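You operate a simulated robot arm through the tools that you are given. There is no shell and no other tool. Be economical: measure what you need, move in short steps, check, and stop when the job is done.

The job below is to be done with a simulated robot arm. You get a single attempt, and the scene is never put back.

TASK
Gauge both bushes with the plug gauges, red before green.
Fine: try the red plug on bush 2, push it into bush 1, push green into 2, put red back, then leave green in 1. Set down upright: red plug gauge.
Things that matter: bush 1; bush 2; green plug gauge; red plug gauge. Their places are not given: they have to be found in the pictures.

It is judged by the outcome, as a careful person would: the job done as asked, and still so three seconds after it is handed in. It fails if anything else is knocked over, pushed out of place, dropped, spilled or broken.

THE ROBOT
A 6-joint arm with a two-finger parallel gripper, fixed in place. Base frame: the origin is at the foot of the arm, x ahead of it, y to its left, z up. Units: m, rad, N and s.
With the tool pointing down near the work surface it reaches from about 0.14 to 0.82 m from the base axis. Its first joint turns from -2.897 to 2.897 rad. Payload 3.91 kg.
The TCP is the grasp point between the finger pads, 0.03 m short of the fingertips. In the tool frame z runs along the fingers and y along their closing line. Largest opening 0.11 m; finger width 0.02, thickness 0.01; the body of the gripper, 0.048 by 0.112 m, starts 0.055 m behind the TCP.
Orientation is told as [roll, pitch, yaw] about the base's x, y, z axes, in that order, counted from this pose: with the fingers straight down and closing along the base's y, the tool's x points along the base's -x, its y along +y and its z along -z.

THE INTERFACE
- The arm moves only by the tool arm_command. Its argument "motion" is a list of rows, each a list of 7 numbers: the shift along the tool's x, y, z in units of 50 mm (1.0 is 50 mm), then the turn, a rotation vector about the tool's x, y, z in units of 8 degrees (1.0 is 8 degrees), then the gripper command, from -1 (shut) to 1 (fully open), values between in proportion. In form: [[dx, dy, dz, rx, ry, rz, gripper], ...]. A call has 1 to 20 rows; each row shifts and turns the commanded pose from where the row before left it, along the tool's axes as they then stand. A call with a number of a shift or a turn outside -1 to 1 is refused whole. Rows are played at 5 a second. More than 0.05 m and 0.15 rad between two rows, or a gripper value outside its range, and nothing of the call is played. Where a pose cannot be reached the arm comes as near as it can. A force on the tool above 90 N (or 10 N above the force at the start of the call, whichever is more), or a blocked arm, ends the call early, and 0.2 s more pass. The fingers move at their own pace (about 0.108 m/s each) and stop on an object; they squeeze with about 30 N. The grip force told is the motor's: it shows also when the fingers shut on nothing. Time passes only in rows, and 0.2 s behind the last, so rows that do not move let the fingers close. The reply holds the time, the measured pose of the TCP, the force on the tool along the base axes, the opening and the grip force, in the units named above and with some noise, with the torque about the TCP (base axes, N m) and any sound that the robot's microphone picked up.
- Cameras (640 x 400 px; columns grow to the right, rows downward): "scene" is fixed at [0.3998, 0.4988, 1.6209]; the picture's right is [-0.97, 0.24, 0.00], its down [0.11, 0.45, -0.89] and it looks along [-0.21, -0.86, -0.46] (base axes); focal length 320 px, centre (320, 200). "wrist" rides on the gripper at [0.077, 0.007, -0.114] in the tool frame; the picture's right is [-0.09, 1.00, 0.00], its down [-0.80, -0.07, -0.59] and it looks along [-0.59, -0.05, 0.80] (tool axes); focal length 270 px, centre (320, 200).
- grab_frame(camera): a new picture of that camera. It takes no simulated time.
- move_column(by): slides the trunk up (or, below 0, down) by that many m; the arm rides with it, the base frame stays. It gives what a move gives, with no picture.
- point_at(camera, pixels): for up to 12 pixels [column, row] of the newest picture of that camera ("zoom" is the newest enlarged one), the place [x, y, z] in the base frame of the surface seen there, good to about 0.002 m. It takes no simulated time.
- zoom(camera, box): a new picture of the part [left, top, right, bottom] of that camera's present view, enlarged. It takes no simulated time.
- finish_job(): hands the job in; it is judged then, once.

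Go step by step. Measure first, check grasps and placings, and put right what went wrong. The budget is 80 turns and 34 pictures, counting those below and the enlarged ones. Unless the task says otherwise, let go and move clear before handing in, and close with one line.

The tools are called after ">>>" as name(argument=value, ...) on one line, values as JSON. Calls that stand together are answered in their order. arm_command: Moves the arm, as the interface text tells. Its arguments: {"type":"object","properties":{"motion":{"type":"array"}},"required":["motion"]} The other tools are called the same way: move_column (by) slides the trunk up or down; grab_frame (camera) takes a picture; point_at (camera, pixels) gives the place of the surface under pixels of a picture; zoom (camera, box) takes an enlarged picture of a part of a camera's view; finish_job () hands the job in.

At the start:

```text
time_s: 0.0
tcp_pos: [0.1512, -0.3242, 1.1686]
ee_rot: [-0.001, -0.001, -0.001]
wrist_force: [0.7, 0.2, -0.5]
moment: [-0.02, -0.02, -0.01]
gripper_width: 0.1101
gripper_force: 0.1
trunk travel left (down, up): [-0.425, 0.115]
```

scene: 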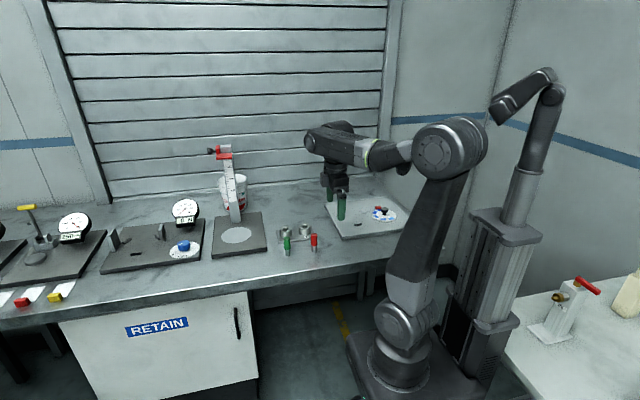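
wrist: 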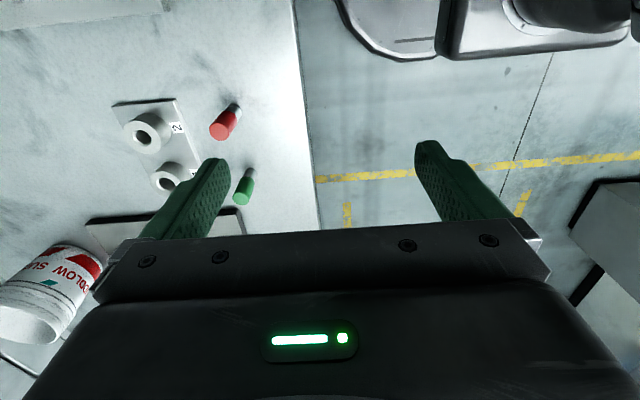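

The scene shows a green handle near (287,242) and a red one near (313,241), with two bushes behind them around (295,230). I'll enlarge that area and measure it.

>>> zoom(camera="scene", box=[255, 210, 335, 260])

>>> zoom(camera="wrist", box=[90, 80, 282, 200])

>>> point_at(camera="wrist", pixels=[[145, 132], [168, 182], [225, 120], [245, 185], [177, 128], [190, 178], [222, 131], [234, 108], [275, 150], [120, 105]])

```text
8.00 times, centred on (295, 235) of scene
```

zoom: 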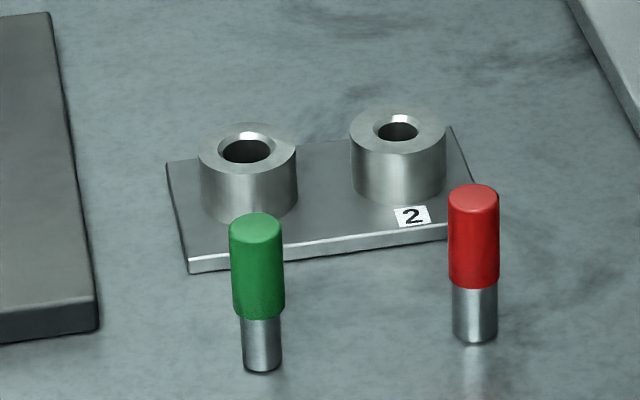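

```text
3.33 times, centred on (186, 140) of wrist
```

zoom: 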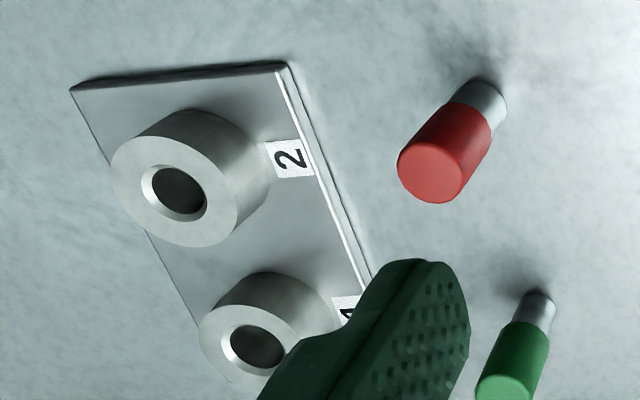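

```text
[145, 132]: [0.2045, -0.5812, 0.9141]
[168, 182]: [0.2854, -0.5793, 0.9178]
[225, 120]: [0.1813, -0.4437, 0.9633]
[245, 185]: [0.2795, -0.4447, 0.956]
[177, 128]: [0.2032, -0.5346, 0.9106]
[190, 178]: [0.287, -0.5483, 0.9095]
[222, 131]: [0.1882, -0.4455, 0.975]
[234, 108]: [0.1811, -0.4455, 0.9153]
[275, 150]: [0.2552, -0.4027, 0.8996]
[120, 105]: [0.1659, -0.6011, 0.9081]
```

Both plugs stand upright on the bench at about z 0.90, and the bushes sit on a plate. I'll measure rims and plug tops more precisely.

>>> point_at(camera="zoom", pixels=[[116, 180], [232, 215], [160, 146], [190, 240], [146, 190], [208, 190], [405, 170], [462, 175], [432, 148], [432, 198], [502, 100], [508, 375]])

>>> zoom(camera="scene", box=[271, 217, 319, 247])

```text
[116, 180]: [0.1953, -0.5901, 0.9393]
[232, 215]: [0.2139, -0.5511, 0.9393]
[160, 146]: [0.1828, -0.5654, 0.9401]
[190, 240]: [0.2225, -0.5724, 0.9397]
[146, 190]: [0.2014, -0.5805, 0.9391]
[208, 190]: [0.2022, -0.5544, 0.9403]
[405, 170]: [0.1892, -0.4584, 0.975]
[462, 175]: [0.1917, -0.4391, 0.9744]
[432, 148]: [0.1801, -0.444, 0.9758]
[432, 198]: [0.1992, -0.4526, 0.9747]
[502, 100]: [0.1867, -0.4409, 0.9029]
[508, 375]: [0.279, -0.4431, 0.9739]
```

```text
13.33 times, centred on (295, 232) of scene
```

zoom: 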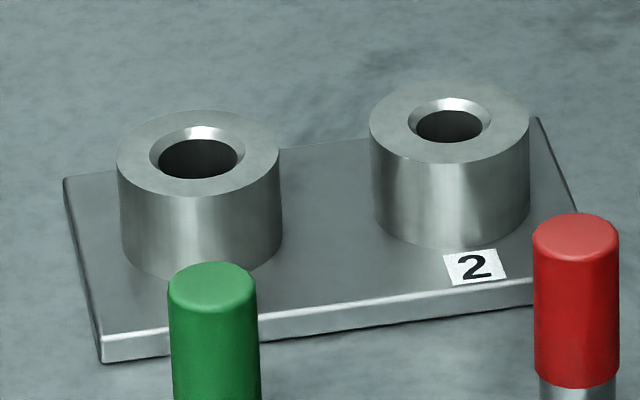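

I'll measure the bush rims and plug tops in the enlarged scene view, keeping the points just inside the edges.

>>> point_at(camera="zoom", pixels=[[372, 122], [526, 122], [449, 83], [449, 160], [120, 154], [276, 154], [198, 113], [198, 194], [171, 287], [253, 287], [536, 238], [615, 238]])

>>> point_at(camera="scene", pixels=[[320, 300]])

```text
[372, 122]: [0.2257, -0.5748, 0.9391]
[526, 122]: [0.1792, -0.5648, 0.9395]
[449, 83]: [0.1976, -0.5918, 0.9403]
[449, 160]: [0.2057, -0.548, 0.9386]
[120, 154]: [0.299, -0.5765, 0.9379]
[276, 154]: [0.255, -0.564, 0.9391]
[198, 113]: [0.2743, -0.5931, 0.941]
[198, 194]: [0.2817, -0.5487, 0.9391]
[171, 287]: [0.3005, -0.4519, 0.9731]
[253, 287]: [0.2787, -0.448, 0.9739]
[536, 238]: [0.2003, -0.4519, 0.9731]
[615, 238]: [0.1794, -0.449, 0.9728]
```

```text
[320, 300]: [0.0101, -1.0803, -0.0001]
```

Measured: bush 2 is centred near (0.202, -0.570) and bush 1 near (0.2775, -0.5705), both with tops at z≈0.939. Red stands at (0.190, -0.4495) and green at (0.2895, -0.449), tops at z≈0.974. I'll move above red with the gripper half open.

>>> arm_command(motion=[[-0.155, -0.501, 0.554, 0, 0, 0, 0], [-0.155, -0.501, 0.554, 0, 0, 0, 0], [-0.155, -0.501, 0.554, 0, 0, 0, 0], [-0.155, -0.501, 0.554, 0, 0, 0, 0], [-0.155, -0.501, 0.554, 0, 0, 0, 0], [0, 0, 0, 0, 0, 0, 0], [0, 0, 0, 0, 0, 0, 0]])

>>> grab_frame(camera="wrist")

```text
time_s: 1.6
tcp_pos: [0.1911, -0.4519, 1.0301]
ee_rot: [0.0, 0.002, -0.001]
wrist_force: [0.3, 0.3, 0.3]
moment: [-0.04, 0.0, -0.01]
gripper_width: 0.055
gripper_force: 0.1
trunk travel left (down, up): [-0.425, 0.115]
```

```text
28 pictures are left
```

wrist: 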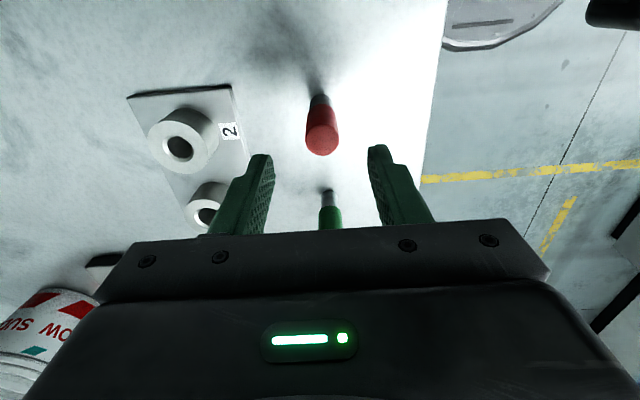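

Red sits between the finger lines at (321,140). I'll re-measure it and the bushes from this closer view.

>>> point_at(camera="wrist", pixels=[[308, 140], [336, 140], [321, 128], [321, 153], [152, 148], [204, 152], [178, 126], [182, 170], [180, 147]])

>>> arm_command(motion=[[0, 0, 0, 0, 0, 0, 0]])

>>> zoom(camera="wrist", box=[120, 80, 360, 230])

```text
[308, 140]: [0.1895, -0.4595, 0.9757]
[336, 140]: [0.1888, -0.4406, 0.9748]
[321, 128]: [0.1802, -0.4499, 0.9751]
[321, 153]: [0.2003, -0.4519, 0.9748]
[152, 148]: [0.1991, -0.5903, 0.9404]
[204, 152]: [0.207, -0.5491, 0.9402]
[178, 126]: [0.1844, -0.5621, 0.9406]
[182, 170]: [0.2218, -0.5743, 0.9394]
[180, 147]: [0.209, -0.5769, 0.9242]
```

```text
time_s: 2.0
tcp_pos: [0.1905, -0.4518, 1.0302]
ee_rot: [0.0, -0.001, 0.002]
wrist_force: [-0.5, 0.0, -0.2]
moment: [0.0, -0.04, 0.01]
gripper_width: 0.0549
gripper_force: 0.1
trunk travel left (down, up): [-0.425, 0.115]
```

```text
2.67 times, centred on (240, 155) of wrist
```

zoom: 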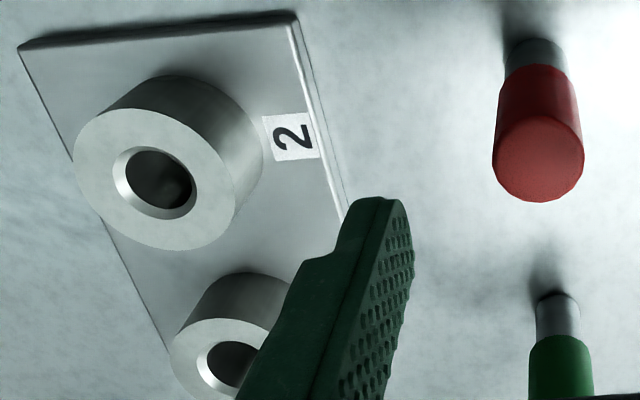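

Red's centre is (0.190, -0.4503) and the TCP reads (0.1907, -0.4518). I'll shift +1.5 mm in y, descend to z 0.960 and close.

>>> arm_command(motion=[[0.01, 0.03, 0.4, 0, 0, 0, 0], [0, 0, 0.4, 0, 0, 0, 0], [0, 0, 0.4, 0, 0, 0, 0], [0, 0, 0.2, 0, 0, 0, 0], [0, 0, 0, 0, 0, 0, 0], [0, 0, 0, 0, 0, 0, -1], [0, 0, 0, 0, 0, 0, -1], [0, 0, 0, 0, 0, 0, -1], [0, 0, 0, 0, 0, 0, -1]])

>>> grab_frame(camera="wrist")

```text
time_s: 4.0
tcp_pos: [0.1894, -0.4484, 0.9601]
ee_rot: [0.001, -0.001, -0.001]
wrist_force: [0.0, -0.1, 0.4]
moment: [-0.01, -0.02, 0.0]
gripper_width: 0.0232
gripper_force: 30.2
trunk travel left (down, up): [-0.425, 0.115]
```

```text
26 pictures are left
```

wrist: 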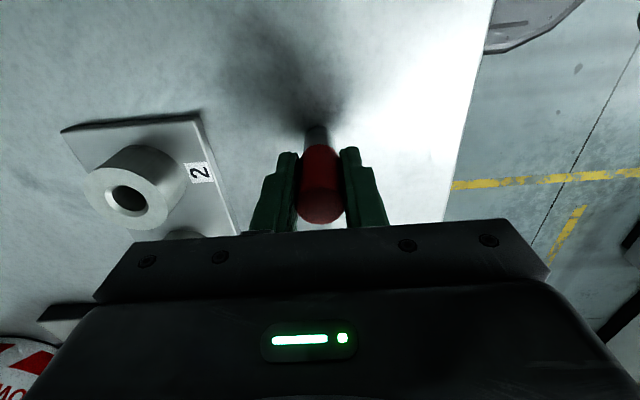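

Red is gripped (width 0.0232, 30 N). I'll lift it 70 mm, carry it over bush 2 and check alignment.

>>> arm_command(motion=[[0, 0, -0.3, 0, 0, 0, -1], [0, 0, -0.5, 0, 0, 0, -1], [0, 0, -0.6, 0, 0, 0, -1], [-0.066, -0.6, 0, 0, 0, 0, -1], [-0.1, -0.6, 0, 0, 0, 0, -1], [-0.1, -0.6, 0, 0, 0, 0, -1], [0, -0.6, 0, 0, 0, 0, -1], [0, 0, 0, 0, 0, 0, -1], [0, 0, 0, 0, 0, 0, -1]])

>>> grab_frame(camera="wrist")

>>> zoom(camera="scene", box=[263, 200, 327, 240])

```text
time_s: 6.0
tcp_pos: [0.2022, -0.5694, 1.0297]
ee_rot: [0.0, 0.0, 0.0]
wrist_force: [-0.7, -0.2, -0.1]
moment: [0.0, 0.0, 0.04]
gripper_width: 0.0231
gripper_force: 29.5
trunk travel left (down, up): [-0.425, 0.115]
```

```text
25 pictures are left
```

wrist: 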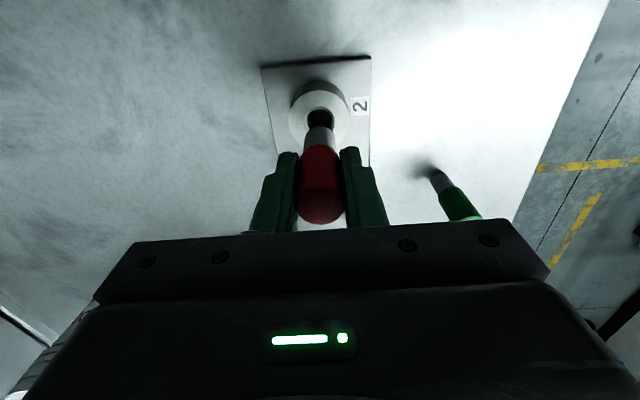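

```text
10.00 times, centred on (295, 220) of scene
```

zoom: 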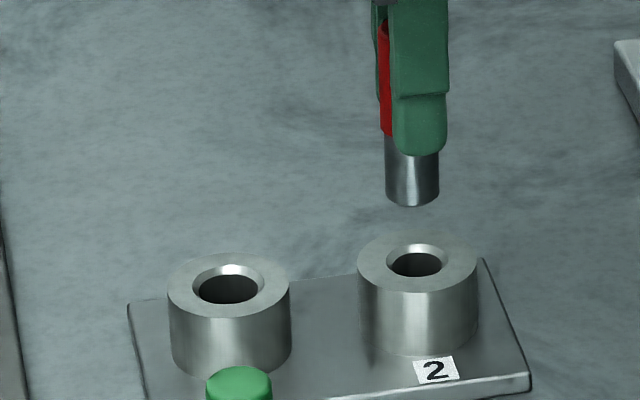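

The red pin (53 px wide) is slightly wider than bush 2's hole (51 px), so it should stop at the mouth. I'll lower it just short and then feel down gently.

>>> arm_command(motion=[[0, 0, 0.2, 0, 0, 0, -1], [0, 0, 0.2, 0, 0, 0, -1], [0, 0, 0.154, 0, 0, 0, -1], [0, 0, 0, 0, 0, 0, -1]])

>>> arm_command(motion=[[0, 0, 0.03, 0, 0, 0, -1], [0, 0, 0.03, 0, 0, 0, -1], [0, 0, 0.02, 0, 0, 0, -1], [0, 0, 0, 0, 0, 0, -1]])

```text
time_s: 7.0
tcp_pos: [0.2021, -0.5688, 1.0021]
ee_rot: [0.001, 0.001, 0.0]
wrist_force: [-0.4, -0.1, -1.1]
moment: [0.02, -0.02, 0.01]
gripper_width: 0.023
gripper_force: 30.1
trunk travel left (down, up): [-0.425, 0.115]
```

```text
time_s: 8.0
tcp_pos: [0.2028, -0.5689, 0.9986]
ee_rot: [0.0, 0.0, -0.001]
wrist_force: [-0.1, -0.6, -0.9]
moment: [-0.02, 0.0, 0.04]
gripper_width: 0.0229
gripper_force: 29.9
trunk travel left (down, up): [-0.425, 0.115]
```

No contact yet at z 0.9986. I'll keep feeling down in small steps.

>>> arm_command(motion=[[0, 0, 0.02, 0, 0, 0, -1], [0, 0, 0.02, 0, 0, 0, -1], [0, 0, 0, 0, 0, 0, -1]])

```text
time_s: 8.8
tcp_pos: [0.2026, -0.5701, 0.9977]
ee_rot: [-0.003, 0.0, 0.0]
wrist_force: [-1.6, -1.5, 5.1]
moment: [-0.09, 0.06, 0.0]
gripper_width: 0.0229
gripper_force: 29.6
trunk travel left (down, up): [-0.425, 0.115]
```

Contact begins at z 0.9977 with 5 N up. I'll press a little more to confirm that it doesn't enter.

>>> arm_command(motion=[[0, 0, 0.02, 0, 0, 0, -1], [0, 0, 0.02, 0, 0, 0, -1], [0, 0, 0, 0, 0, 0, -1]])

>>> zoom(camera="scene", box=[263, 200, 327, 240])

```text
time_s: 9.6
tcp_pos: [0.2011, -0.5685, 0.9969]
ee_rot: [-0.005, -0.002, 0.001]
wrist_force: [-3.8, -8.1, 22.6]
moment: [-0.24, 0.07, 0.0]
gripper_width: 0.0231
gripper_force: 30.1
trunk travel left (down, up): [-0.425, 0.115]
```

```text
10.00 times, centred on (295, 220) of scene
```

zoom: 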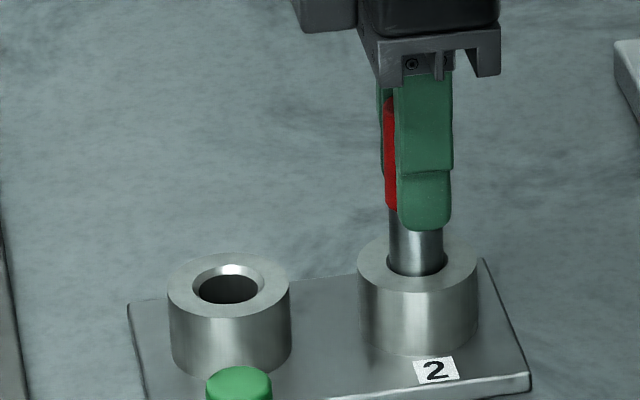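

The pin is held at the chamfer with 22 N up. Side force is -8 N in y, so I'll centre it by 1 mm in -y to make it a fair try.

>>> arm_command(motion=[[-0.01, -0.02, 0, 0, 0, 0, -1], [0, 0, 0, 0, 0, 0, -1]])

```text
time_s: 10.2
tcp_pos: [0.2015, -0.5702, 0.9947]
ee_rot: [0.0, 0.0, 0.0]
wrist_force: [-6.6, -6.5, 21.1]
moment: [-0.18, 0.22, 0.05]
gripper_width: 0.0231
gripper_force: 29.4
trunk travel left (down, up): [-0.425, 0.115]
```

Side force is now -6.6 N in x and -6.5 N in y, so the hole centre lies a bit further to -x and -y. I'll adjust both.

>>> arm_command(motion=[[0.02, -0.02, 0, 0, 0, 0, -1], [0, 0, 0, 0, 0, 0, -1]])

```text
time_s: 10.8
tcp_pos: [0.2016, -0.5697, 0.9944]
ee_rot: [-0.001, -0.002, 0.001]
wrist_force: [-1.8, -2.8, 19.8]
moment: [-0.11, 0.01, 0.03]
gripper_width: 0.023
gripper_force: 30.3
trunk travel left (down, up): [-0.425, 0.115]
```

It's nearly centred now (side forces under 3 N) and still held at 20 N. One more slight push will show whether it goes.

>>> arm_command(motion=[[0.005, -0.01, 0.02, 0, 0, 0, -1], [0, 0, 0.01, 0, 0, 0, -1], [0, 0, 0, 0, 0, 0, -1]])

```text
time_s: 11.6
tcp_pos: [0.2021, -0.5704, 0.9935]
ee_rot: [-0.002, -0.001, 0.0]
wrist_force: [0.9, 0.7, 23.1]
moment: [0.0, -0.05, 0.03]
gripper_width: 0.023
gripper_force: 30.4
trunk travel left (down, up): [-0.425, 0.115]
```

The gauge is centred and blocked (23 N up, no side force), so red does not go into bush 2, and bush 2's centre is about (0.202, -0.570). I'll lift and carry red over bush 1 at (0.2775, -0.571).

>>> arm_command(motion=[[0, 0, -0.2, 0, 0, 0, -1], [0, 0, -0.3, 0, 0, 0, -1], [0, 0, -0.23, 0, 0, 0, -1], [-0.5, 0, 0, 0, 0, 0, -1], [-0.5, 0, 0, 0, 0, 0, -1], [-0.51, -0.014, 0, 0, 0, 0, -1], [0, 0, 0, 0, 0, 0, -1], [0, 0, 0, 0, 0, 0, -1]])

>>> zoom(camera="scene", box=[263, 200, 327, 240])

>>> grab_frame(camera="wrist")

```text
time_s: 13.4
tcp_pos: [0.2764, -0.5728, 1.0287]
ee_rot: [-0.001, -0.001, 0.002]
wrist_force: [-0.3, 0.6, -1.3]
moment: [0.03, 0.02, -0.03]
gripper_width: 0.023
gripper_force: 30.6
trunk travel left (down, up): [-0.425, 0.115]
```

```text
10.00 times, centred on (295, 220) of scene
```

zoom: 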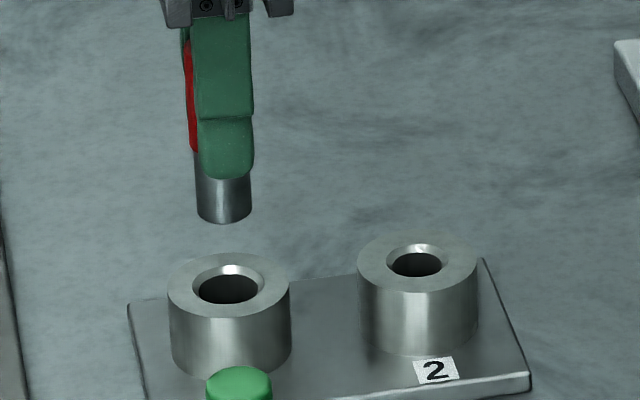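

```text
21 pictures are left
```

wrist: 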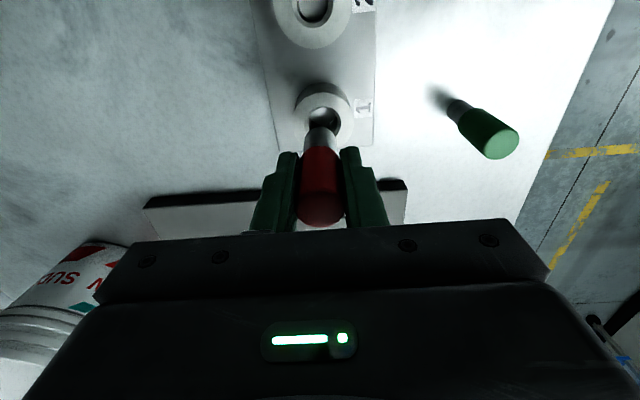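

The TCP reads (0.2764, -0.5728), about 1–2 mm off bush 1's centre. I'll correct that while lowering toward the mouth.

>>> arm_command(motion=[[-0.024, 0.03, 0.2, 0, 0, 0, -1], [0, 0, 0.2, 0, 0, 0, -1], [0, 0, 0.14, 0, 0, 0, -1], [0, 0, 0, 0, 0, 0, -1]])

>>> arm_command(motion=[[0, 0, 0.04, 0, 0, 0, -1], [0, 0, 0.04, 0, 0, 0, -1], [0, 0, 0.02, 0, 0, 0, -1], [0, 0, 0, 0, 0, 0, -1]])

```text
time_s: 14.4
tcp_pos: [0.2776, -0.5693, 1.0025]
ee_rot: [0.0, 0.001, 0.0]
wrist_force: [-0.5, -1.0, -0.1]
moment: [0.01, 0.05, 0.0]
gripper_width: 0.0227
gripper_force: 29.7
trunk travel left (down, up): [-0.425, 0.115]
```

```text
time_s: 15.4
tcp_pos: [0.2783, -0.5715, 0.9961]
ee_rot: [0.002, 0.0, 0.0]
wrist_force: [0.3, 0.0, -1.4]
moment: [0.01, 0.0, 0.0]
gripper_width: 0.0228
gripper_force: 29.9
trunk travel left (down, up): [-0.425, 0.115]
```

No contact at z 0.9961. I'll go on in small steps.

>>> arm_command(motion=[[0, 0, 0.04, 0, 0, 0, -1], [0, 0, 0.04, 0, 0, 0, -1], [0, 0, 0, 0, 0, 0, -1]])

```text
time_s: 16.2
tcp_pos: [0.2792, -0.5701, 0.9924]
ee_rot: [0.001, 0.0, 0.001]
wrist_force: [-0.7, 0.2, -0.6]
moment: [-0.02, 0.01, -0.02]
gripper_width: 0.023
gripper_force: 30.2
trunk travel left (down, up): [-0.425, 0.115]
```

>>> arm_command(motion=[[0, 0, 0.04, 0, 0, 0, -1], [0, 0, 0.04, 0, 0, 0, -1], [0, 0, 0, 0, 0, 0, -1]])

```text
time_s: 17.0
tcp_pos: [0.2791, -0.5701, 0.9895]
ee_rot: [0.0, 0.001, -0.001]
wrist_force: [0.6, -0.4, -1.2]
moment: [-0.01, 0.02, 0.04]
gripper_width: 0.0231
gripper_force: 29.5
trunk travel left (down, up): [-0.425, 0.115]
```

Still free at z 0.9895, which is deeper than bush 2 allowed, so the pin is entering. I'll continue down.

>>> arm_command(motion=[[0, 0, 0.06, 0, 0, 0, -1], [0, 0, 0.06, 0, 0, 0, -1], [0, 0, 0.06, 0, 0, 0, -1], [0, 0, 0, 0, 0, 0, -1]])

```text
time_s: 18.0
tcp_pos: [0.2794, -0.5711, 0.9797]
ee_rot: [-0.001, 0.001, 0.0]
wrist_force: [-0.9, -0.3, -0.6]
moment: [0.0, 0.03, 0.02]
gripper_width: 0.0233
gripper_force: 29.9
trunk travel left (down, up): [-0.425, 0.115]
```

>>> arm_command(motion=[[0, 0, 0.05, 0, 0, 0, -1], [0, 0, 0.04, 0, 0, 0, -1], [0, 0, 0, 0, 0, 0, -1]])

>>> zoom(camera="scene", box=[263, 200, 327, 240])

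```text
time_s: 18.8
tcp_pos: [0.2786, -0.5707, 0.9761]
ee_rot: [-0.001, 0.001, 0.0]
wrist_force: [-0.3, -0.4, -1.4]
moment: [0.02, -0.01, 0.0]
gripper_width: 0.0228
gripper_force: 29.9
trunk travel left (down, up): [-0.425, 0.115]
```

```text
10.00 times, centred on (295, 220) of scene
```

zoom: 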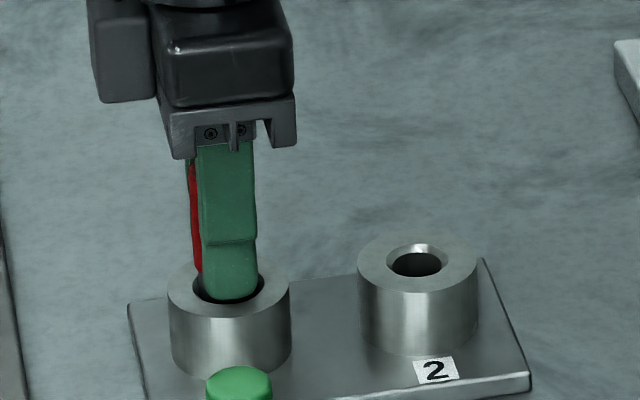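

The pin is nearly fully in bush 1, with fingertips about 6 mm above its top. I'll seat the last few millimetres until contact.

>>> arm_command(motion=[[0, 0, 0.03, 0, 0, 0, -1], [0, 0, 0.03, 0, 0, 0, -1], [0, 0, 0, 0, 0, 0, -1]])

```text
time_s: 19.6
tcp_pos: [0.2782, -0.5708, 0.9716]
ee_rot: [0.0, 0.002, -0.001]
wrist_force: [-0.6, -0.3, -1.0]
moment: [0.05, 0.01, 0.0]
gripper_width: 0.0228
gripper_force: 29.8
trunk travel left (down, up): [-0.425, 0.115]
```

>>> arm_command(motion=[[0, 0, 0.02, 0, 0, 0, -1], [0, 0, 0, 0, 0, 0, -1]])

```text
time_s: 20.2
tcp_pos: [0.2787, -0.5713, 0.9724]
ee_rot: [-0.001, 0.0, 0.0]
wrist_force: [-0.7, -0.1, -0.2]
moment: [0.03, -0.01, 0.03]
gripper_width: 0.023
gripper_force: 29.9
trunk travel left (down, up): [-0.425, 0.115]
```

>>> arm_command(motion=[[0, 0, 0.02, 0, 0, 0, -1], [0, 0, 0, 0, 0, 0, -1]])

```text
time_s: 20.8
tcp_pos: [0.2782, -0.5709, 0.9708]
ee_rot: [0.0, 0.0, -0.001]
wrist_force: [0.3, -0.5, -0.9]
moment: [0.01, -0.01, -0.03]
gripper_width: 0.0232
gripper_force: 29.5
trunk travel left (down, up): [-0.425, 0.115]
```

The fingertips are about 1 mm above the bush, and any remaining gap is at most 1–2 mm. I'll release, rise and look.

>>> arm_command(motion=[[0, 0, 0, 0, 0, 0, -0.4], [0, 0, 0, 0, 0, 0, 0], [0, 0, 0, 0, 0, 0, 0], [0, 0, -0.3, 0, 0, 0, 0], [0, 0, -0.5, 0, 0, 0, 0], [0, 0, -0.6, 0, 0, 0, 0], [0, 0, 0, 0, 0, 0, 0]])

>>> zoom(camera="scene", box=[263, 210, 327, 250])

```text
time_s: 22.4
tcp_pos: [0.279, -0.5694, 1.0406]
ee_rot: [0.002, 0.0, 0.0]
wrist_force: [-0.5, 0.3, 0.6]
moment: [-0.02, 0.02, 0.01]
gripper_width: 0.0551
gripper_force: 0.0
trunk travel left (down, up): [-0.425, 0.115]
```

```text
10.00 times, centred on (295, 230) of scene
```

zoom: 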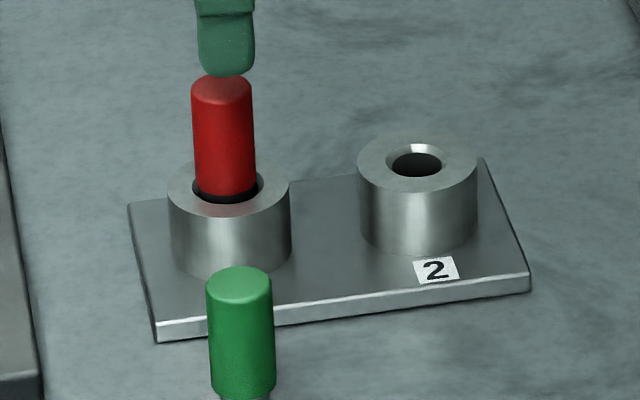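

Red is standing in bush 1. I'll measure its top to check it's fully seated, and green's top for the next grasp.

>>> point_at(camera="zoom", pixels=[[196, 90], [248, 90], [222, 101], [222, 78], [209, 287], [269, 287], [240, 270], [240, 303], [180, 190]])

```text
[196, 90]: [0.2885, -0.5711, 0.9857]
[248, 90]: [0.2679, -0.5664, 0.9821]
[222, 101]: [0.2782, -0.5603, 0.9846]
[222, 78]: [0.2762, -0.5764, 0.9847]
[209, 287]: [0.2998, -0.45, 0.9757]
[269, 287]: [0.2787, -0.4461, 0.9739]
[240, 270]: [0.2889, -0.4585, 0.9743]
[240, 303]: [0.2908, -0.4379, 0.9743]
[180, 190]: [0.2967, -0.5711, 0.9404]
```

Red's top is at z 0.985, so its pin bottom is about on the plate and it is fully seated. Next I'll go to green at (0.2895, -0.4483).

>>> arm_command(motion=[[0, 0.6, 0, 0, 0, 0, 0], [-0.1, 0.6, 0, 0, 0, 0, 0], [-0.1, 0.6, 0, 0, 0, 0, 0], [-0.01, 0.6, 0, 0, 0, 0, 0], [0, 0, 0, 0, 0, 0, 0], [0, 0, 0, 0, 0, 0, 0]])

>>> grab_frame(camera="wrist")

```text
time_s: 23.8
tcp_pos: [0.2894, -0.4494, 1.0405]
ee_rot: [0.0, 0.001, 0.0]
wrist_force: [-0.1, 0.0, 1.1]
moment: [0.03, 0.04, -0.01]
gripper_width: 0.0553
gripper_force: 0.0
trunk travel left (down, up): [-0.425, 0.115]
```

```text
18 pictures are left
```

wrist: 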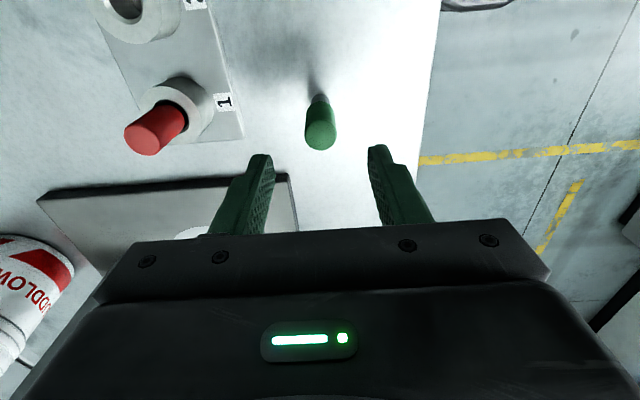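

Green is centred between the fingers at (320,135). I'll descend 80 mm to z 0.960 and close.

>>> arm_command(motion=[[0, 0.01, 0.5, 0, 0, 0, 0], [0, 0, 0.5, 0, 0, 0, 0], [0, 0, 0.4, 0, 0, 0, 0], [0, 0, 0.21, 0, 0, 0, 0], [0, 0, 0, 0, 0, 0, 0], [0, 0, 0, 0, 0, 0, -1], [0, 0, 0, 0, 0, 0, -1], [0, 0, 0, 0, 0, 0, -1], [0, 0, 0, 0, 0, 0, -1]])

```text
time_s: 25.8
tcp_pos: [0.2886, -0.45, 0.9613]
ee_rot: [0.0, 0.0, 0.0]
wrist_force: [0.7, 0.0, -0.1]
moment: [0.01, 0.0, -0.03]
gripper_width: 0.023
gripper_force: 30.0
trunk travel left (down, up): [-0.425, 0.115]
```

Green is gripped. I'll lift it, go sideways first to stay clear of red, then over bush 2.

>>> arm_command(motion=[[0, 0, -0.3, 0, 0, 0, -1], [0, 0, -0.5, 0, 0, 0, -1], [0, 0, -0.6, 0, 0, 0, -1], [0.6, 0, 0, 0, 0, 0, -1], [0.6, 0, 0, 0, 0, 0, -1], [0.54, 0, 0, 0, 0, 0, -1], [0, -0.6, 0, 0, 0, 0, -1], [0, -0.6, 0, 0, 0, 0, -1], [0, -0.6, 0, 0, 0, 0, -1], [0, -0.61, 0, 0, 0, 0, -1], [0, 0, 0, 0, 0, 0, -1], [0, 0, 0, 0, 0, 0, -1]])

>>> zoom(camera="scene", box=[263, 200, 327, 240])

>>> arm_command(motion=[[0, 0, 0, 0, 0, 0, -1]])

```text
time_s: 28.4
tcp_pos: [0.2011, -0.5701, 1.0303]
ee_rot: [0.001, -0.001, -0.001]
wrist_force: [-0.2, -0.2, -0.4]
moment: [0.0, -0.01, -0.03]
gripper_width: 0.0232
gripper_force: 30.0
trunk travel left (down, up): [-0.425, 0.115]
```

```text
10.00 times, centred on (295, 220) of scene
```

zoom: 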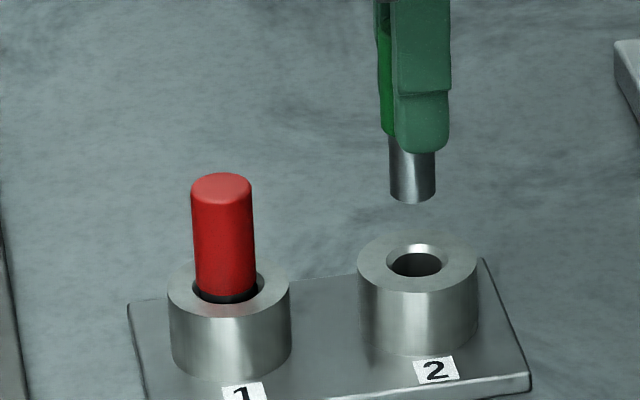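

```text
time_s: 28.8
tcp_pos: [0.2003, -0.5718, 1.0292]
ee_rot: [0.001, -0.001, 0.0]
wrist_force: [0.2, 0.3, -1.2]
moment: [0.0, -0.01, 0.03]
gripper_width: 0.0229
gripper_force: 29.9
trunk travel left (down, up): [-0.425, 0.115]
```

Green's pin (45 px) is narrower than bush 2's hole. I'll correct by about 1 mm and lower in small steps.

>>> arm_command(motion=[[-0.022, 0.014, 0.2, 0, 0, 0, -1], [0, 0, 0.2, 0, 0, 0, -1], [0, 0, 0.14, 0, 0, 0, -1], [0, 0, 0.04, 0, 0, 0, -1], [0, 0, 0.04, 0, 0, 0, -1], [0, 0, 0.04, 0, 0, 0, -1], [0, 0, 0, 0, 0, 0, -1]])

>>> arm_command(motion=[[0, 0, 0.03, 0, 0, 0, -1], [0, 0, 0.03, 0, 0, 0, -1], [0, 0, 0, 0, 0, 0, -1]])

```text
time_s: 30.4
tcp_pos: [0.2028, -0.571, 0.9978]
ee_rot: [0.0, 0.0, 0.0]
wrist_force: [-0.3, 0.2, 0.1]
moment: [-0.03, 0.03, -0.02]
gripper_width: 0.023
gripper_force: 29.7
trunk travel left (down, up): [-0.425, 0.115]
```

```text
time_s: 31.2
tcp_pos: [0.2013, -0.5695, 0.992]
ee_rot: [0.002, 0.001, -0.001]
wrist_force: [-5.9, -1.2, -3.5]
moment: [-0.08, 0.35, 0.01]
gripper_width: 0.0229
gripper_force: 29.8
trunk travel left (down, up): [-0.425, 0.115]
```

A side force of -6 N in x means the pin touches the +x side of the mouth. I'll ease 1 mm toward -x and re-read.

>>> arm_command(motion=[[0.02, 0, 0, 0, 0, 0, -1], [0, 0, 0, 0, 0, 0, -1]])

```text
time_s: 31.8
tcp_pos: [0.2017, -0.5697, 0.9939]
ee_rot: [0.001, -0.001, -0.001]
wrist_force: [-4.9, 0.8, -3.2]
moment: [0.0, 0.24, -0.01]
gripper_width: 0.0232
gripper_force: 30.2
trunk travel left (down, up): [-0.425, 0.115]
```

>>> arm_command(motion=[[0.02, 0, 0, 0, 0, 0, -1], [0, 0, 0, 0, 0, 0, -1]])

```text
time_s: 32.4
tcp_pos: [0.2009, -0.5704, 0.9951]
ee_rot: [-0.001, -0.001, 0.0]
wrist_force: [0.3, 0.4, -0.4]
moment: [0.02, 0.02, 0.0]
gripper_width: 0.0231
gripper_force: 30.3
trunk travel left (down, up): [-0.425, 0.115]
```

Forces are now near zero, so the pin is centred in the mouth. I'll continue down.

>>> arm_command(motion=[[0, 0, 0.05, 0, 0, 0, -1], [0, 0, 0.05, 0, 0, 0, -1], [0, 0, 0.05, 0, 0, 0, -1], [0, 0, 0, 0, 0, 0, -1]])

```text
time_s: 33.4
tcp_pos: [0.2009, -0.57, 0.9869]
ee_rot: [0.001, -0.001, 0.001]
wrist_force: [0.0, 0.1, -0.9]
moment: [-0.03, 0.0, -0.02]
gripper_width: 0.023
gripper_force: 29.9
trunk travel left (down, up): [-0.425, 0.115]
```

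>>> arm_command(motion=[[0, 0, 0.06, 0, 0, 0, -1], [0, 0, 0.06, 0, 0, 0, -1], [0, 0, 0.06, 0, 0, 0, -1], [0, 0, 0.04, 0, 0, 0, -1], [0, 0, 0, 0, 0, 0, -1]])

>>> arm_command(motion=[[0, 0, 0.03, 0, 0, 0, -1], [0, 0, 0.02, 0, 0, 0, -1], [0, 0, 0, 0, 0, 0, -1]])

```text
time_s: 34.6
tcp_pos: [0.2019, -0.5702, 0.9763]
ee_rot: [-0.001, 0.001, 0.0]
wrist_force: [0.0, -0.5, -0.5]
moment: [-0.02, -0.02, -0.01]
gripper_width: 0.0227
gripper_force: 30.3
trunk travel left (down, up): [-0.425, 0.115]
```

```text
time_s: 35.4
tcp_pos: [0.2021, -0.5702, 0.9726]
ee_rot: [-0.001, 0.0, -0.001]
wrist_force: [-0.8, -0.6, -0.7]
moment: [-0.02, 0.01, 0.0]
gripper_width: 0.0228
gripper_force: 29.9
trunk travel left (down, up): [-0.425, 0.115]
```

Green is in to within about 1–2 mm. I'll do the last step, release and rise.

>>> arm_command(motion=[[0, 0, 0.02, 0, 0, 0, -1], [0, 0, 0.01, 0, 0, 0, -1], [0, 0, 0, 0, 0, 0, -1]])

>>> arm_command(motion=[[0, 0, 0, 0, 0, 0, -0.4], [0, 0, 0, 0, 0, 0, 0], [0, 0, 0, 0, 0, 0, 0], [0, 0, -0.3, 0, 0, 0, 0], [0, 0, -0.5, 0, 0, 0, 0], [0, 0, -0.6, 0, 0, 0, 0], [0, 0, 0, 0, 0, 0, 0]])

>>> zoom(camera="scene", box=[263, 210, 327, 250])

```text
time_s: 36.2
tcp_pos: [0.2015, -0.57, 0.9725]
ee_rot: [0.0, -0.001, 0.0]
wrist_force: [0.1, 0.4, -0.8]
moment: [0.01, 0.0, 0.01]
gripper_width: 0.023
gripper_force: 29.8
trunk travel left (down, up): [-0.425, 0.115]
```

```text
time_s: 37.8
tcp_pos: [0.2011, -0.5702, 1.0408]
ee_rot: [0.0, -0.001, -0.001]
wrist_force: [0.5, 0.3, 0.9]
moment: [0.03, 0.04, -0.02]
gripper_width: 0.0549
gripper_force: 0.0
trunk travel left (down, up): [-0.425, 0.115]
```

```text
10.00 times, centred on (295, 230) of scene
```

zoom: 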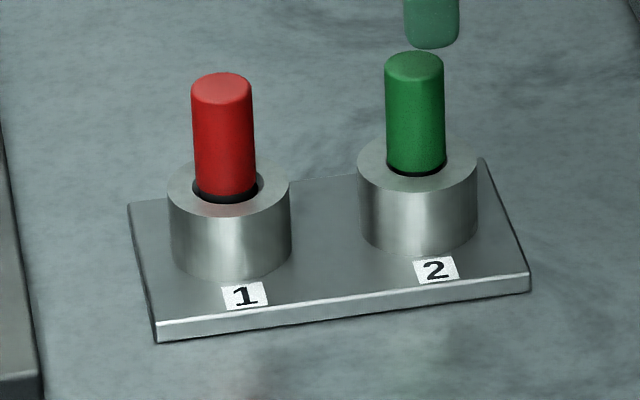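

Both gauges are seated, red in 1 and green in 2. I'll go back over red and grip it where it was held before.

>>> arm_command(motion=[[-0.5, 0, 0, 0, 0, 0, 0], [-0.5, 0, 0, 0, 0, 0, 0], [-0.53, -0.01, 0, 0, 0, 0, 0], [0, 0, 0, 0, 0, 0, 0], [0, 0, 0, 0, 0, 0, 0]])

>>> arm_command(motion=[[0, 0, 0, 0, 0, 0, 0]])

```text
time_s: 39.0
tcp_pos: [0.2781, -0.5701, 1.0418]
ee_rot: [0.002, 0.0, 0.001]
wrist_force: [0.2, -0.6, -1.0]
moment: [-0.01, -0.01, -0.01]
gripper_width: 0.0549
gripper_force: 0.0
trunk travel left (down, up): [-0.425, 0.115]
```

```text
time_s: 39.4
tcp_pos: [0.278, -0.5716, 1.0418]
ee_rot: [0.0, 0.001, 0.0]
wrist_force: [0.1, -0.6, 0.1]
moment: [-0.02, -0.01, -0.01]
gripper_width: 0.0549
gripper_force: 0.1
trunk travel left (down, up): [-0.425, 0.115]
```

Position over red is good at (0.278, -0.571). I'll descend 70 mm and grip.

>>> arm_command(motion=[[0, 0, 0.4, 0, 0, 0, 0], [0, 0, 0.4, 0, 0, 0, 0], [0, 0, 0.4, 0, 0, 0, 0], [0, 0, 0.18, 0, 0, 0, 0], [0, 0, 0, 0, 0, 0, 0], [0, 0, 0, 0, 0, 0, -1], [0, 0, 0, 0, 0, 0, -1], [0, 0, 0, 0, 0, 0, -1], [0, 0, 0, 0, 0, 0, -1]])

```text
time_s: 41.4
tcp_pos: [0.2778, -0.5704, 0.9716]
ee_rot: [-0.001, 0.0, 0.0]
wrist_force: [0.4, 0.5, -0.4]
moment: [0.0, 0.01, 0.0]
gripper_width: 0.0229
gripper_force: 30.2
trunk travel left (down, up): [-0.425, 0.115]
```

Gripped without side load. I'll lift straight out, move forward and across to red's original spot at (0.190, -0.450), and stay high.

>>> arm_command(motion=[[0, 0, -0.3, 0, 0, 0, -1], [0, 0, -0.4, 0, 0, 0, -1], [0, 0, -0.4, 0, 0, 0, -1], [0, 0, -0.3, 0, 0, 0, -1], [0, 0.6, 0, 0, 0, 0, -1], [0, 0.6, 0, 0, 0, 0, -1], [0, 0.6, 0, 0, 0, 0, -1], [0, 0.6, 0, 0, 0, 0, -1], [0.6, 0, 0, 0, 0, 0, -1], [0.6, 0, 0, 0, 0, 0, -1], [0.556, 0, 0, 0, 0, 0, -1], [0, 0, 0, 0, 0, 0, -1], [0, 0, 0, 0, 0, 0, -1]])

>>> zoom(camera="scene", box=[263, 205, 343, 255])

```text
time_s: 44.2
tcp_pos: [0.1904, -0.4503, 1.0416]
ee_rot: [0.001, 0.001, -0.001]
wrist_force: [-0.6, 0.3, -0.5]
moment: [0.02, -0.02, -0.01]
gripper_width: 0.0229
gripper_force: 29.8
trunk travel left (down, up): [-0.425, 0.115]
```

```text
8.00 times, centred on (303, 230) of scene
```

zoom: 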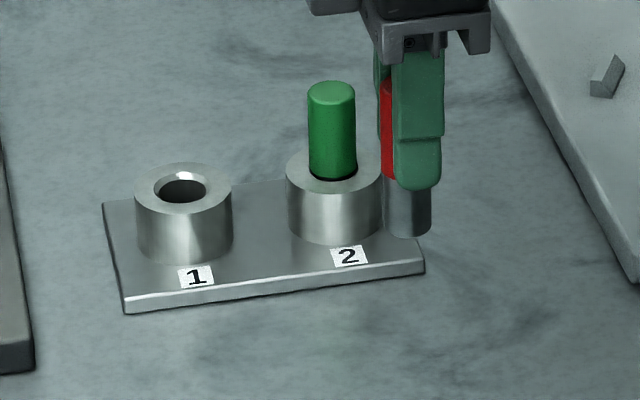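

Red is out, above its spot, and green stays in bush 2. I'll lower to z≈0.964 and then feel for the bench.

>>> arm_command(motion=[[0, 0, 0.5, 0, 0, 0, -1], [0, 0, 0.5, 0, 0, 0, -1], [0, 0, 0.4, 0, 0, 0, -1], [0, 0, 0.14, 0, 0, 0, -1], [0, 0, 0, 0, 0, 0, -1]])

>>> arm_command(motion=[[0, 0, 0.02, 0, 0, 0, -1], [0, 0, 0.02, 0, 0, 0, -1], [0, 0, 0, 0, 0, 0, -1]])

```text
time_s: 45.4
tcp_pos: [0.1909, -0.4503, 0.965]
ee_rot: [0.0, 0.0, -0.001]
wrist_force: [0.4, -0.5, -0.1]
moment: [0.02, -0.02, 0.04]
gripper_width: 0.0226
gripper_force: 29.9
trunk travel left (down, up): [-0.425, 0.115]
```

```text
time_s: 46.2
tcp_pos: [0.1895, -0.4507, 0.9625]
ee_rot: [-0.001, 0.001, 0.001]
wrist_force: [0.0, 1.5, -0.9]
moment: [-0.01, 0.02, -0.01]
gripper_width: 0.0229
gripper_force: 29.9
trunk travel left (down, up): [-0.425, 0.115]
```

>>> arm_command(motion=[[0, 0, 0.02, 0, 0, 0, -1], [0, 0, 0, 0, 0, 0, -1]])

>>> arm_command(motion=[[0, 0, 0.01, 0, 0, 0, -1], [0, 0, 0, 0, 0, 0, -1]])

```text
time_s: 46.8
tcp_pos: [0.1893, -0.4512, 0.9619]
ee_rot: [0.0, 0.001, 0.001]
wrist_force: [0.2, 0.3, 0.1]
moment: [0.0, -0.02, 0.02]
gripper_width: 0.0229
gripper_force: 30.4
trunk travel left (down, up): [-0.425, 0.115]
```

```text
time_s: 47.4
tcp_pos: [0.1892, -0.4507, 0.9621]
ee_rot: [0.0, 0.0, 0.0]
wrist_force: [0.5, 0.4, 2.7]
moment: [0.0, -0.05, 0.01]
gripper_width: 0.0229
gripper_force: 29.9
trunk travel left (down, up): [-0.425, 0.115]
```

Bench contact is felt (2.7 N up). I'll release and rise straight.

>>> arm_command(motion=[[0, 0, 0, 0, 0, 0, -0.4], [0, 0, 0, 0, 0, 0, 0], [0, 0, 0, 0, 0, 0, 0], [0, 0, -0.3, 0, 0, 0, 0], [0, 0, -0.5, 0, 0, 0, 0], [0, 0, -0.6, 0, 0, 0, 0], [0, 0, -0.2, 0, 0, 0, 0], [0, 0, 0, 0, 0, 0, 0]])

>>> zoom(camera="scene", box=[263, 210, 343, 260])

```text
time_s: 49.2
tcp_pos: [0.1892, -0.4504, 1.0416]
ee_rot: [0.0, 0.001, 0.001]
wrist_force: [0.6, -0.6, 0.3]
moment: [-0.01, 0.0, 0.02]
gripper_width: 0.055
gripper_force: 0.1
trunk travel left (down, up): [-0.425, 0.115]
```

```text
8.00 times, centred on (303, 235) of scene
```

zoom: 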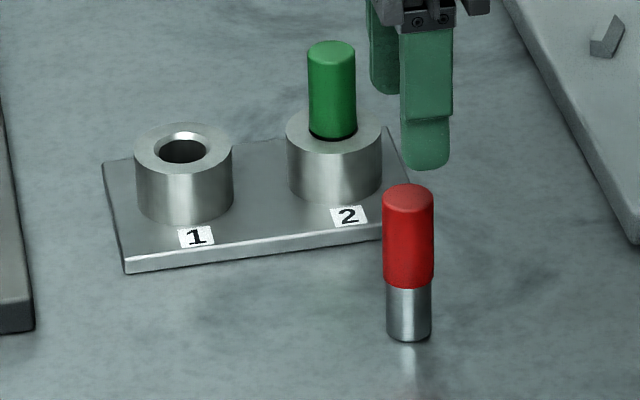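

Red stands upright back in its place. Next I'll fetch green from bush 2.

>>> arm_command(motion=[[0, -0.6, 0, 0, 0, 0, 0], [-0.1, -0.6, 0, 0, 0, 0, 0], [-0.1, -0.6, 0, 0, 0, 0, 0], [-0.046, -0.596, 0, 0, 0, 0, 0], [0, 0, 0, 0, 0, 0, 0], [0, 0, 0, 0, 0, 0, 0]])

>>> arm_command(motion=[[0, 0, 0, 0, 0, 0, 0]])

```text
time_s: 50.6
tcp_pos: [0.2023, -0.5704, 1.0429]
ee_rot: [-0.001, 0.0, -0.002]
wrist_force: [-0.2, 0.6, 0.4]
moment: [-0.01, 0.01, -0.02]
gripper_width: 0.0549
gripper_force: 0.1
trunk travel left (down, up): [-0.425, 0.115]
```

```text
time_s: 51.0
tcp_pos: [0.203, -0.5708, 1.0429]
ee_rot: [-0.001, 0.0, 0.001]
wrist_force: [-0.3, -1.0, 0.7]
moment: [-0.02, 0.0, -0.02]
gripper_width: 0.0553
gripper_force: 0.0
trunk travel left (down, up): [-0.425, 0.115]
```

Aligned over green at (0.202, -0.5705). I'll shift 1 mm to -x, descend 71 mm and grip.

>>> arm_command(motion=[[0.02, 0, 0.4, 0, 0, 0, 0], [0, 0, 0.4, 0, 0, 0, 0], [0, 0, 0.4, 0, 0, 0, 0], [0, 0, 0.21, 0, 0, 0, 0], [0, 0, 0, 0, 0, 0, 0], [0, 0, 0, 0, 0, 0, -1], [0, 0, 0, 0, 0, 0, -1], [0, 0, 0, 0, 0, 0, -1], [0, 0, 0, 0, 0, 0, -1]])

```text
time_s: 53.0
tcp_pos: [0.2011, -0.5695, 0.9719]
ee_rot: [0.0, 0.0, 0.0]
wrist_force: [0.2, -0.4, 0.0]
moment: [-0.02, -0.01, 0.0]
gripper_width: 0.0229
gripper_force: 30.3
trunk travel left (down, up): [-0.425, 0.115]
```

Green is gripped. I'll lift it out and carry it over bush 1 at (0.2783, -0.5708).

>>> arm_command(motion=[[0, 0, -0.3, 0, 0, 0, -1], [0, 0, -0.3, 0, 0, 0, -1], [0, 0, -0.3, 0, 0, 0, -1], [0, 0, -0.3, 0, 0, 0, -1], [-0.5, 0, 0, 0, 0, 0, -1], [-0.5, 0, 0, 0, 0, 0, -1], [-0.54, 0, 0, 0, 0, 0, -1], [0, 0, 0, 0, 0, 0, -1], [0, 0, 0, 0, 0, 0, -1]])

>>> zoom(camera="scene", box=[263, 200, 327, 240])

>>> arm_command(motion=[[0, 0, 0, 0, 0, 0, -1]])

```text
time_s: 55.0
tcp_pos: [0.278, -0.5701, 1.0323]
ee_rot: [-0.001, 0.002, 0.001]
wrist_force: [-0.2, 0.1, -0.6]
moment: [0.04, 0.0, 0.0]
gripper_width: 0.0229
gripper_force: 30.4
trunk travel left (down, up): [-0.425, 0.115]
```

```text
10.00 times, centred on (295, 220) of scene
```

zoom: 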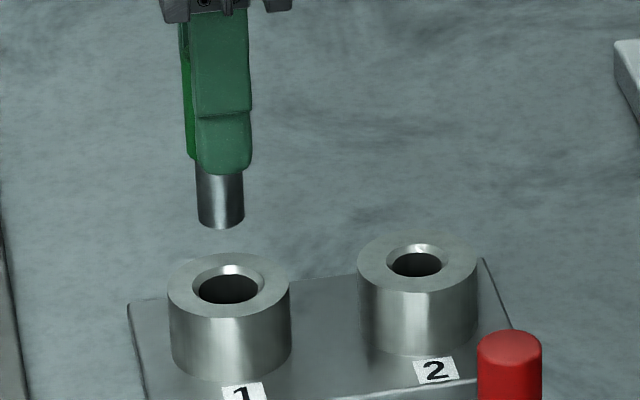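

```text
time_s: 55.4
tcp_pos: [0.2787, -0.5706, 1.0312]
ee_rot: [0.001, 0.001, 0.001]
wrist_force: [-0.4, 0.1, -0.3]
moment: [-0.02, 0.01, -0.03]
gripper_width: 0.023
gripper_force: 29.7
trunk travel left (down, up): [-0.425, 0.115]
```

Green is aligned over bush 1 at (0.2785, -0.5704). I'll lower it in small steps.

>>> arm_command(motion=[[0, 0, 0.2, 0, 0, 0, -1], [0, 0, 0.2, 0, 0, 0, -1], [0, 0, 0.18, 0, 0, 0, -1], [0, 0, 0.05, 0, 0, 0, -1], [0, 0, 0.05, 0, 0, 0, -1], [0, 0, 0.05, 0, 0, 0, -1], [0, 0, 0.05, 0, 0, 0, -1], [0, 0, 0, 0, 0, 0, -1]])

```text
time_s: 57.2
tcp_pos: [0.2787, -0.5702, 0.9932]
ee_rot: [0.002, 0.0, 0.0]
wrist_force: [0.3, -0.6, -0.9]
moment: [0.01, -0.05, -0.03]
gripper_width: 0.023
gripper_force: 30.5
trunk travel left (down, up): [-0.425, 0.115]
```

>>> arm_command(motion=[[0, 0, 0.06, 0, 0, 0, -1], [0, 0, 0.06, 0, 0, 0, -1], [0, 0, 0.06, 0, 0, 0, -1], [0, 0, 0, 0, 0, 0, -1]])

>>> arm_command(motion=[[0, 0, 0.06, 0, 0, 0, -1], [0, 0, 0.06, 0, 0, 0, -1], [0, 0, 0.04, 0, 0, 0, -1], [0, 0, 0, 0, 0, 0, -1]])

```text
time_s: 58.2
tcp_pos: [0.2777, -0.5699, 0.9836]
ee_rot: [0.0, -0.001, 0.001]
wrist_force: [0.2, 0.5, -1.1]
moment: [0.02, 0.01, -0.03]
gripper_width: 0.0229
gripper_force: 29.6
trunk travel left (down, up): [-0.425, 0.115]
```

```text
time_s: 59.2
tcp_pos: [0.2794, -0.5706, 0.9765]
ee_rot: [0.001, 0.0, -0.001]
wrist_force: [-1.3, 0.2, -1.4]
moment: [0.0, -0.03, 0.0]
gripper_width: 0.023
gripper_force: 30.4
trunk travel left (down, up): [-0.425, 0.115]
```

It's going in freely, with about 4–5 mm left. I'll finish seating it.

>>> arm_command(motion=[[0, 0, 0.04, 0, 0, 0, -1], [0, 0, 0.03, 0, 0, 0, -1], [0, 0, 0, 0, 0, 0, -1]])

>>> arm_command(motion=[[0, 0, 0.02, 0, 0, 0, -1], [0, 0, 0, 0, 0, 0, -1]])

```text
time_s: 60.0
tcp_pos: [0.2781, -0.5707, 0.9725]
ee_rot: [0.0, -0.001, -0.001]
wrist_force: [0.2, -0.6, -1.5]
moment: [0.01, 0.02, 0.0]
gripper_width: 0.0229
gripper_force: 29.7
trunk travel left (down, up): [-0.425, 0.115]
```

```text
time_s: 60.6
tcp_pos: [0.2778, -0.5707, 0.9715]
ee_rot: [-0.002, 0.0, 0.001]
wrist_force: [0.1, 0.3, 4.0]
moment: [0.02, 0.01, 0.01]
gripper_width: 0.023
gripper_force: 30.3
trunk travel left (down, up): [-0.425, 0.115]
```

Seated: 4 N up at z 0.9715. I'll release and rise well clear.

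>>> arm_command(motion=[[0, 0, 0, 0, 0, 0, -0.4], [0, 0, 0, 0, 0, 0, 0], [0, 0, 0, 0, 0, 0, 0], [0, 0, -0.3, 0, 0, 0, 0], [0, 0, -0.5, 0, 0, 0, 0], [0, 0, -0.8, 0, 0, 0, 0], [0, 0, -0.8, 0, 0, 0, 0], [0, 0, -0.6, 0, 0, 0, 0], [0, 0, 0, 0, 0, 0, 0]])

>>> zoom(camera="scene", box=[255, 205, 335, 255])

>>> grab_frame(camera="scene")

```text
time_s: 62.6
tcp_pos: [0.2784, -0.5706, 1.1215]
ee_rot: [0.0, -0.001, -0.001]
wrist_force: [-0.5, -0.5, 0.3]
moment: [0.01, 0.0, 0.02]
gripper_width: 0.0547
gripper_force: 0.0
trunk travel left (down, up): [-0.425, 0.115]
```

```text
8.00 times, centred on (295, 230) of scene
```

zoom: 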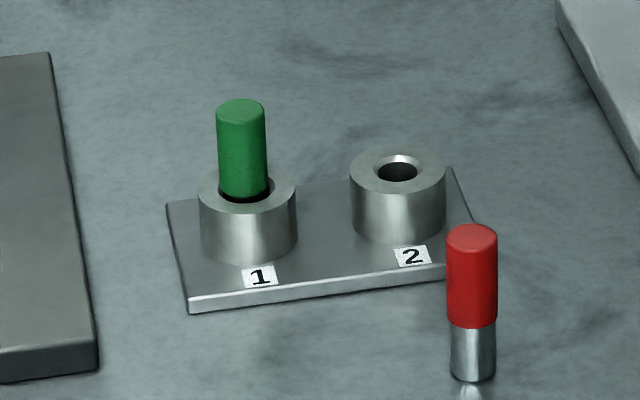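

```text
11 pictures are left
```

scene: 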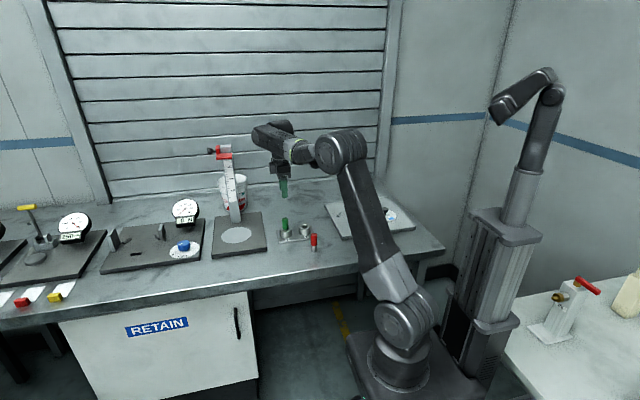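

Green is seated in bush 1, bush 2 is empty, red stands upright in its original spot, and nothing else has moved. The arm is clear, so I'll hand in.

>>> finish_job()

```text
The job is handed in.
```

The job is handed in: red would not enter bush 2 but went into bush 1, green went into bush 2, red is back upright in its place, and green is left in bush 1.
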